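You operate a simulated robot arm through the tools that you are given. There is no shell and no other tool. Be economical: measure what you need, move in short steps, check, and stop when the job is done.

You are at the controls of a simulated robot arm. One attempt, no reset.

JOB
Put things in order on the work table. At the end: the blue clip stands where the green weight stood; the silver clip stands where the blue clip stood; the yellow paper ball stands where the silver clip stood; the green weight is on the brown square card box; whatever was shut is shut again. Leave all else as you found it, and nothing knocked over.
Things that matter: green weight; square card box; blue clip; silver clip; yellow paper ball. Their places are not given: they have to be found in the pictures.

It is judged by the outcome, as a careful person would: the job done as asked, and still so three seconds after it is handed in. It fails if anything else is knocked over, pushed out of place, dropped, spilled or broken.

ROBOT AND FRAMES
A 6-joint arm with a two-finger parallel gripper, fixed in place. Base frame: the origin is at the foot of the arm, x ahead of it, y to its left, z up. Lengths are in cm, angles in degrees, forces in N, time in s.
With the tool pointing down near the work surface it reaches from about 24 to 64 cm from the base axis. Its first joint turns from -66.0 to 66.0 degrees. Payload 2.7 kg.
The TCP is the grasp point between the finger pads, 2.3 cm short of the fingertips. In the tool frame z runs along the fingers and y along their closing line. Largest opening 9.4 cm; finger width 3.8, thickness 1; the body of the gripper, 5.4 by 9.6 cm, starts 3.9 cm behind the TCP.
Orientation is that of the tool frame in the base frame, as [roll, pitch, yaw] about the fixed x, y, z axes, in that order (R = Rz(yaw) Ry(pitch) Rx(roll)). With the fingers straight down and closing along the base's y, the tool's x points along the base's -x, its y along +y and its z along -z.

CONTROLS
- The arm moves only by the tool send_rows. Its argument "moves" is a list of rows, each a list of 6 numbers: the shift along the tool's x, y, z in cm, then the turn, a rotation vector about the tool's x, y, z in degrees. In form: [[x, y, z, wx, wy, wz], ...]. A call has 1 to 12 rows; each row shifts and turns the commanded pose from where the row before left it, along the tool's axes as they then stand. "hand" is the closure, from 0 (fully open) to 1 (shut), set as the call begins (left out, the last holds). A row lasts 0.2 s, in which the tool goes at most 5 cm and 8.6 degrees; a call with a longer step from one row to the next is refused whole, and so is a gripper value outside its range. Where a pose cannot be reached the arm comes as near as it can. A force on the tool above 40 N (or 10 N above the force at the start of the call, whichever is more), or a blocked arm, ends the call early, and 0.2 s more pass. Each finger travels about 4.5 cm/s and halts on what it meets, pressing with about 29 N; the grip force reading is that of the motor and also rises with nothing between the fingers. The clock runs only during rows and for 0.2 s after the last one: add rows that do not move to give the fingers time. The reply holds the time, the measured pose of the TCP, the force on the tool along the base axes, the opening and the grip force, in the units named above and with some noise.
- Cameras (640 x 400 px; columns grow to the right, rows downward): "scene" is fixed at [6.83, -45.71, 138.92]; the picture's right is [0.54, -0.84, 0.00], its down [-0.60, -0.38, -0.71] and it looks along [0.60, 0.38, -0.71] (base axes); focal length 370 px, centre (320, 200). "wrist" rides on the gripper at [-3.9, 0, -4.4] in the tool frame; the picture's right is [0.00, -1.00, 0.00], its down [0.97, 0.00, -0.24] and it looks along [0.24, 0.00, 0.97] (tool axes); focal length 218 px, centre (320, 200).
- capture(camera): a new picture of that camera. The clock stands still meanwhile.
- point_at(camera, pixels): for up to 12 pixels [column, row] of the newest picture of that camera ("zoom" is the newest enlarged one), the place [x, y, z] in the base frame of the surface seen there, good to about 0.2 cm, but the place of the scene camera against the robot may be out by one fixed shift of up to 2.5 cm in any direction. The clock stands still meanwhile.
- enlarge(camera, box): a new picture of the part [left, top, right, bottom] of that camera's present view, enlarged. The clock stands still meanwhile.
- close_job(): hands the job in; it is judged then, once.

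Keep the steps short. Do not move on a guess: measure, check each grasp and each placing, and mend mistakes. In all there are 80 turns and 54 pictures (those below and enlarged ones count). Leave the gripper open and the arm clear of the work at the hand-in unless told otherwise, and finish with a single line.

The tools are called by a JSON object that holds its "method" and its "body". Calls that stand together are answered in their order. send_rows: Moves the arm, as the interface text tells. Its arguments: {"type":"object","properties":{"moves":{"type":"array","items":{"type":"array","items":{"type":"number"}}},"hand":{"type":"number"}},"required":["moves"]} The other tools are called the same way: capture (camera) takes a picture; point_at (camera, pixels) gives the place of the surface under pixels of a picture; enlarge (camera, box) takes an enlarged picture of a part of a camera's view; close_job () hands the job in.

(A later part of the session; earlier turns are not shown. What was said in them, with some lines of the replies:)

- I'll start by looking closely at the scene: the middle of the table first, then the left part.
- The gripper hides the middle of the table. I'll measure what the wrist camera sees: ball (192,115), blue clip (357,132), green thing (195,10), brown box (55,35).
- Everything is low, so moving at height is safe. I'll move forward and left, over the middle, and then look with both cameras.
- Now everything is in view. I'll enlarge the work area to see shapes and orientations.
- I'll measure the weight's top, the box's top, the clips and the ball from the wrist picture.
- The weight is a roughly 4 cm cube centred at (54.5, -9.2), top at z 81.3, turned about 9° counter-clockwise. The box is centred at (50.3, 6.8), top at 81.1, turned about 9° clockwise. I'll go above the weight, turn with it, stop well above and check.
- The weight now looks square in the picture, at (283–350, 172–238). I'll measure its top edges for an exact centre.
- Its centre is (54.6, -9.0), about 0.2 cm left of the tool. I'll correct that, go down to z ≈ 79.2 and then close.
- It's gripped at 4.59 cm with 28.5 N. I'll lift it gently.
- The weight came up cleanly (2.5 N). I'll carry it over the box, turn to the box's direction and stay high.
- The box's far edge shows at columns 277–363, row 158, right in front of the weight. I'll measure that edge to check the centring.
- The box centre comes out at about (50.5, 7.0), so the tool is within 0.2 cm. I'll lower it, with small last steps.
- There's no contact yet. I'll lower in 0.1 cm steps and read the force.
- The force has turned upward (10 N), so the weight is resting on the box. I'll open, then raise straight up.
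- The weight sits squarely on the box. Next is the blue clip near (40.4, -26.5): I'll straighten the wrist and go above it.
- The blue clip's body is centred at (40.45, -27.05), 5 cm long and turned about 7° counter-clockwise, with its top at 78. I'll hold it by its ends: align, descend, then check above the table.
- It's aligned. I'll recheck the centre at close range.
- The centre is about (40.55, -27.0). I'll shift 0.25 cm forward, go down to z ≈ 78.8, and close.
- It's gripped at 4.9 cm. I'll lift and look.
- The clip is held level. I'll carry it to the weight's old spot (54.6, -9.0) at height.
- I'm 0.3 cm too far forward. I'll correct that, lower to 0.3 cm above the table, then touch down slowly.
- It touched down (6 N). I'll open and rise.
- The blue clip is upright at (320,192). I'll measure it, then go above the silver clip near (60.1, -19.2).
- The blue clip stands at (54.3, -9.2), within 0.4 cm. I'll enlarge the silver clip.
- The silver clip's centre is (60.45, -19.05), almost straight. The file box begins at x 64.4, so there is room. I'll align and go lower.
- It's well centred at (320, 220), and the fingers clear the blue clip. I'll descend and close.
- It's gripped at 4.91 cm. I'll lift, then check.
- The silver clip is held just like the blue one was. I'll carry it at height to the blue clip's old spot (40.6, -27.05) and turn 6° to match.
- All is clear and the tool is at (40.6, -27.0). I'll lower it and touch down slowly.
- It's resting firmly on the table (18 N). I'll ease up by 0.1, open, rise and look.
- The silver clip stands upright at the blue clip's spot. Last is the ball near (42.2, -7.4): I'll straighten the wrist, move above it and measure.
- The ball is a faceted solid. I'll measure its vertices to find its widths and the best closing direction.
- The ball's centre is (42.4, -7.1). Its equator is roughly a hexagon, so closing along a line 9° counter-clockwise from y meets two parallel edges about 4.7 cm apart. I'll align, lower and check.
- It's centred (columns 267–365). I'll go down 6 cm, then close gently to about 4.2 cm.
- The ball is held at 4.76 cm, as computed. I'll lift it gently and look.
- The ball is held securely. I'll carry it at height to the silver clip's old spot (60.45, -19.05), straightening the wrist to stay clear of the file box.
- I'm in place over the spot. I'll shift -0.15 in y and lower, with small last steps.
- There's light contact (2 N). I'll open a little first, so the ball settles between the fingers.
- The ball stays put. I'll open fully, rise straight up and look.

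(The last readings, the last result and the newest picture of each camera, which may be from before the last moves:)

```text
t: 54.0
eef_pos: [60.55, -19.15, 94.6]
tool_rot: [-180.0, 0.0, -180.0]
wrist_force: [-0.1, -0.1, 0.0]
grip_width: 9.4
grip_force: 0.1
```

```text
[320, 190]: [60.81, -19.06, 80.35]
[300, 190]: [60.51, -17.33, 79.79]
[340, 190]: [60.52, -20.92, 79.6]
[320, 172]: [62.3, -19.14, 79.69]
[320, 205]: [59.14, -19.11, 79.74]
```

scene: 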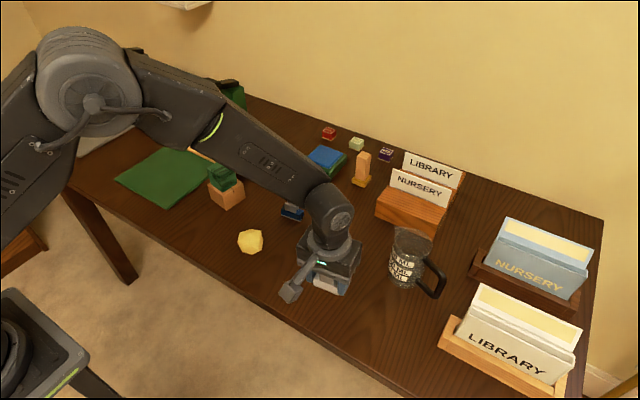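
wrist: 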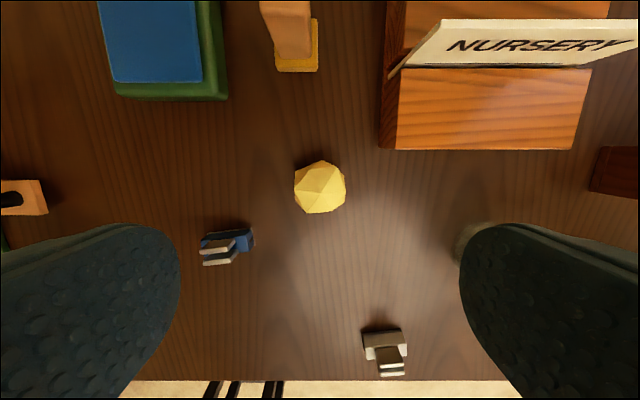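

The ball stands at (60.6, -19.1). I'll retreat upward, back towards the start pose, and take a final look.

{"method": "send_rows", "body": {"moves": [[0, 0, -4, 0, 0, 0], [0, 0, -4, 0, 0, 0], [4.3, -0.5, 0, 0, 0, 0], [4.3, -0.5, 0, 0, 0, 0], [4.3, -0.5, 0, 0, 0, 0], [4.3, -0.5, 0, 0, 0, 0], [4.3, -0.5, 0, 0, 0, 0], [4.3, -0.5, 0, 0, 0, 0], [0, 0, 0, 0, 0, 0], [0, 0, 0, 0, 0, 0]]}}

{"method": "capture", "body": {"camera": "scene"}}

{"method": "capture", "body": {"camera": "wrist"}}

{"method": "enlarge", "body": {"camera": "scene", "box": [190, 140, 390, 310]}}

```text
t: 56.2
eef_pos: [34.12, -21.79, 102.43]
tool_rot: [-180.0, 0.0, -179.9]
wrist_force: [-0.2, -0.1, 0.1]
grip_width: 9.41
grip_force: 0.1
out of reach, approached as far as the arm can: row 2
```

```text
21 pictures are left
```

scene: 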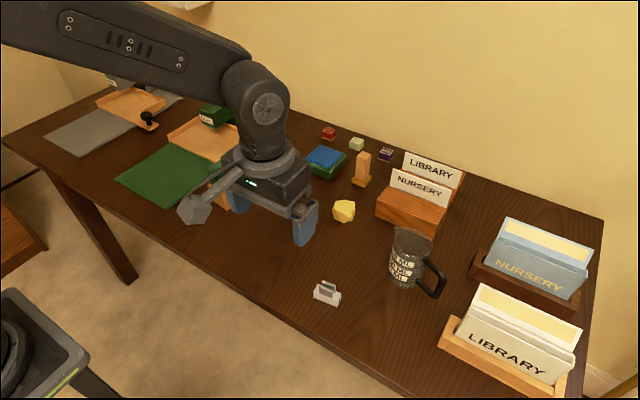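

```text
20 pictures are left
```

wrist: 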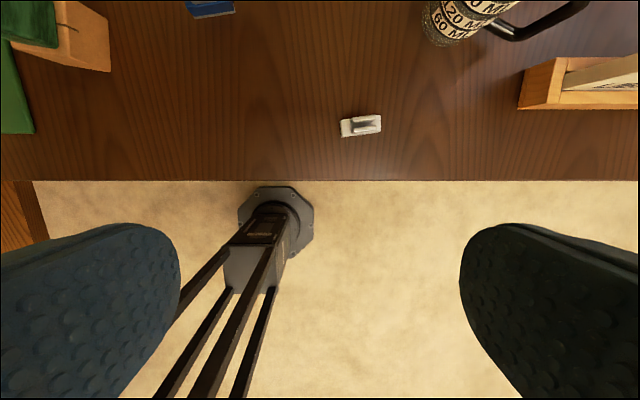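

```text
2.35 times, centred on (290, 225) of scene
```

zoom: 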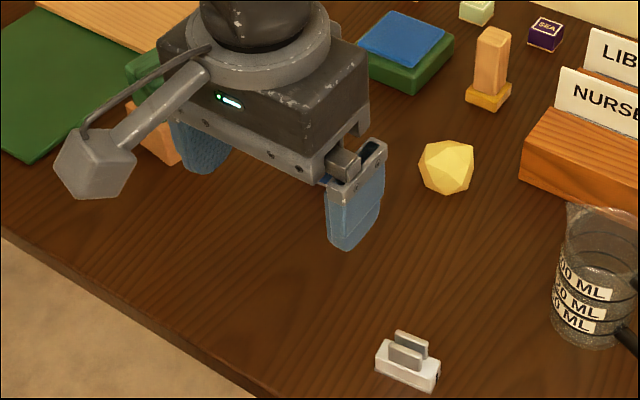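

Everything stands in place. The weight is on the box, both clips are upright, the ball is still, nothing else has moved and nothing was opened. The gripper is open and the arm is clear, so I'm handing in.

{"method": "close_job", "body": {}}

```text
The job is handed in.
```

The job is done and handed in: the green weight is on the card box, the blue clip, silver clip and yellow paper ball are each in their new spots, and nothing else was moved or opened.
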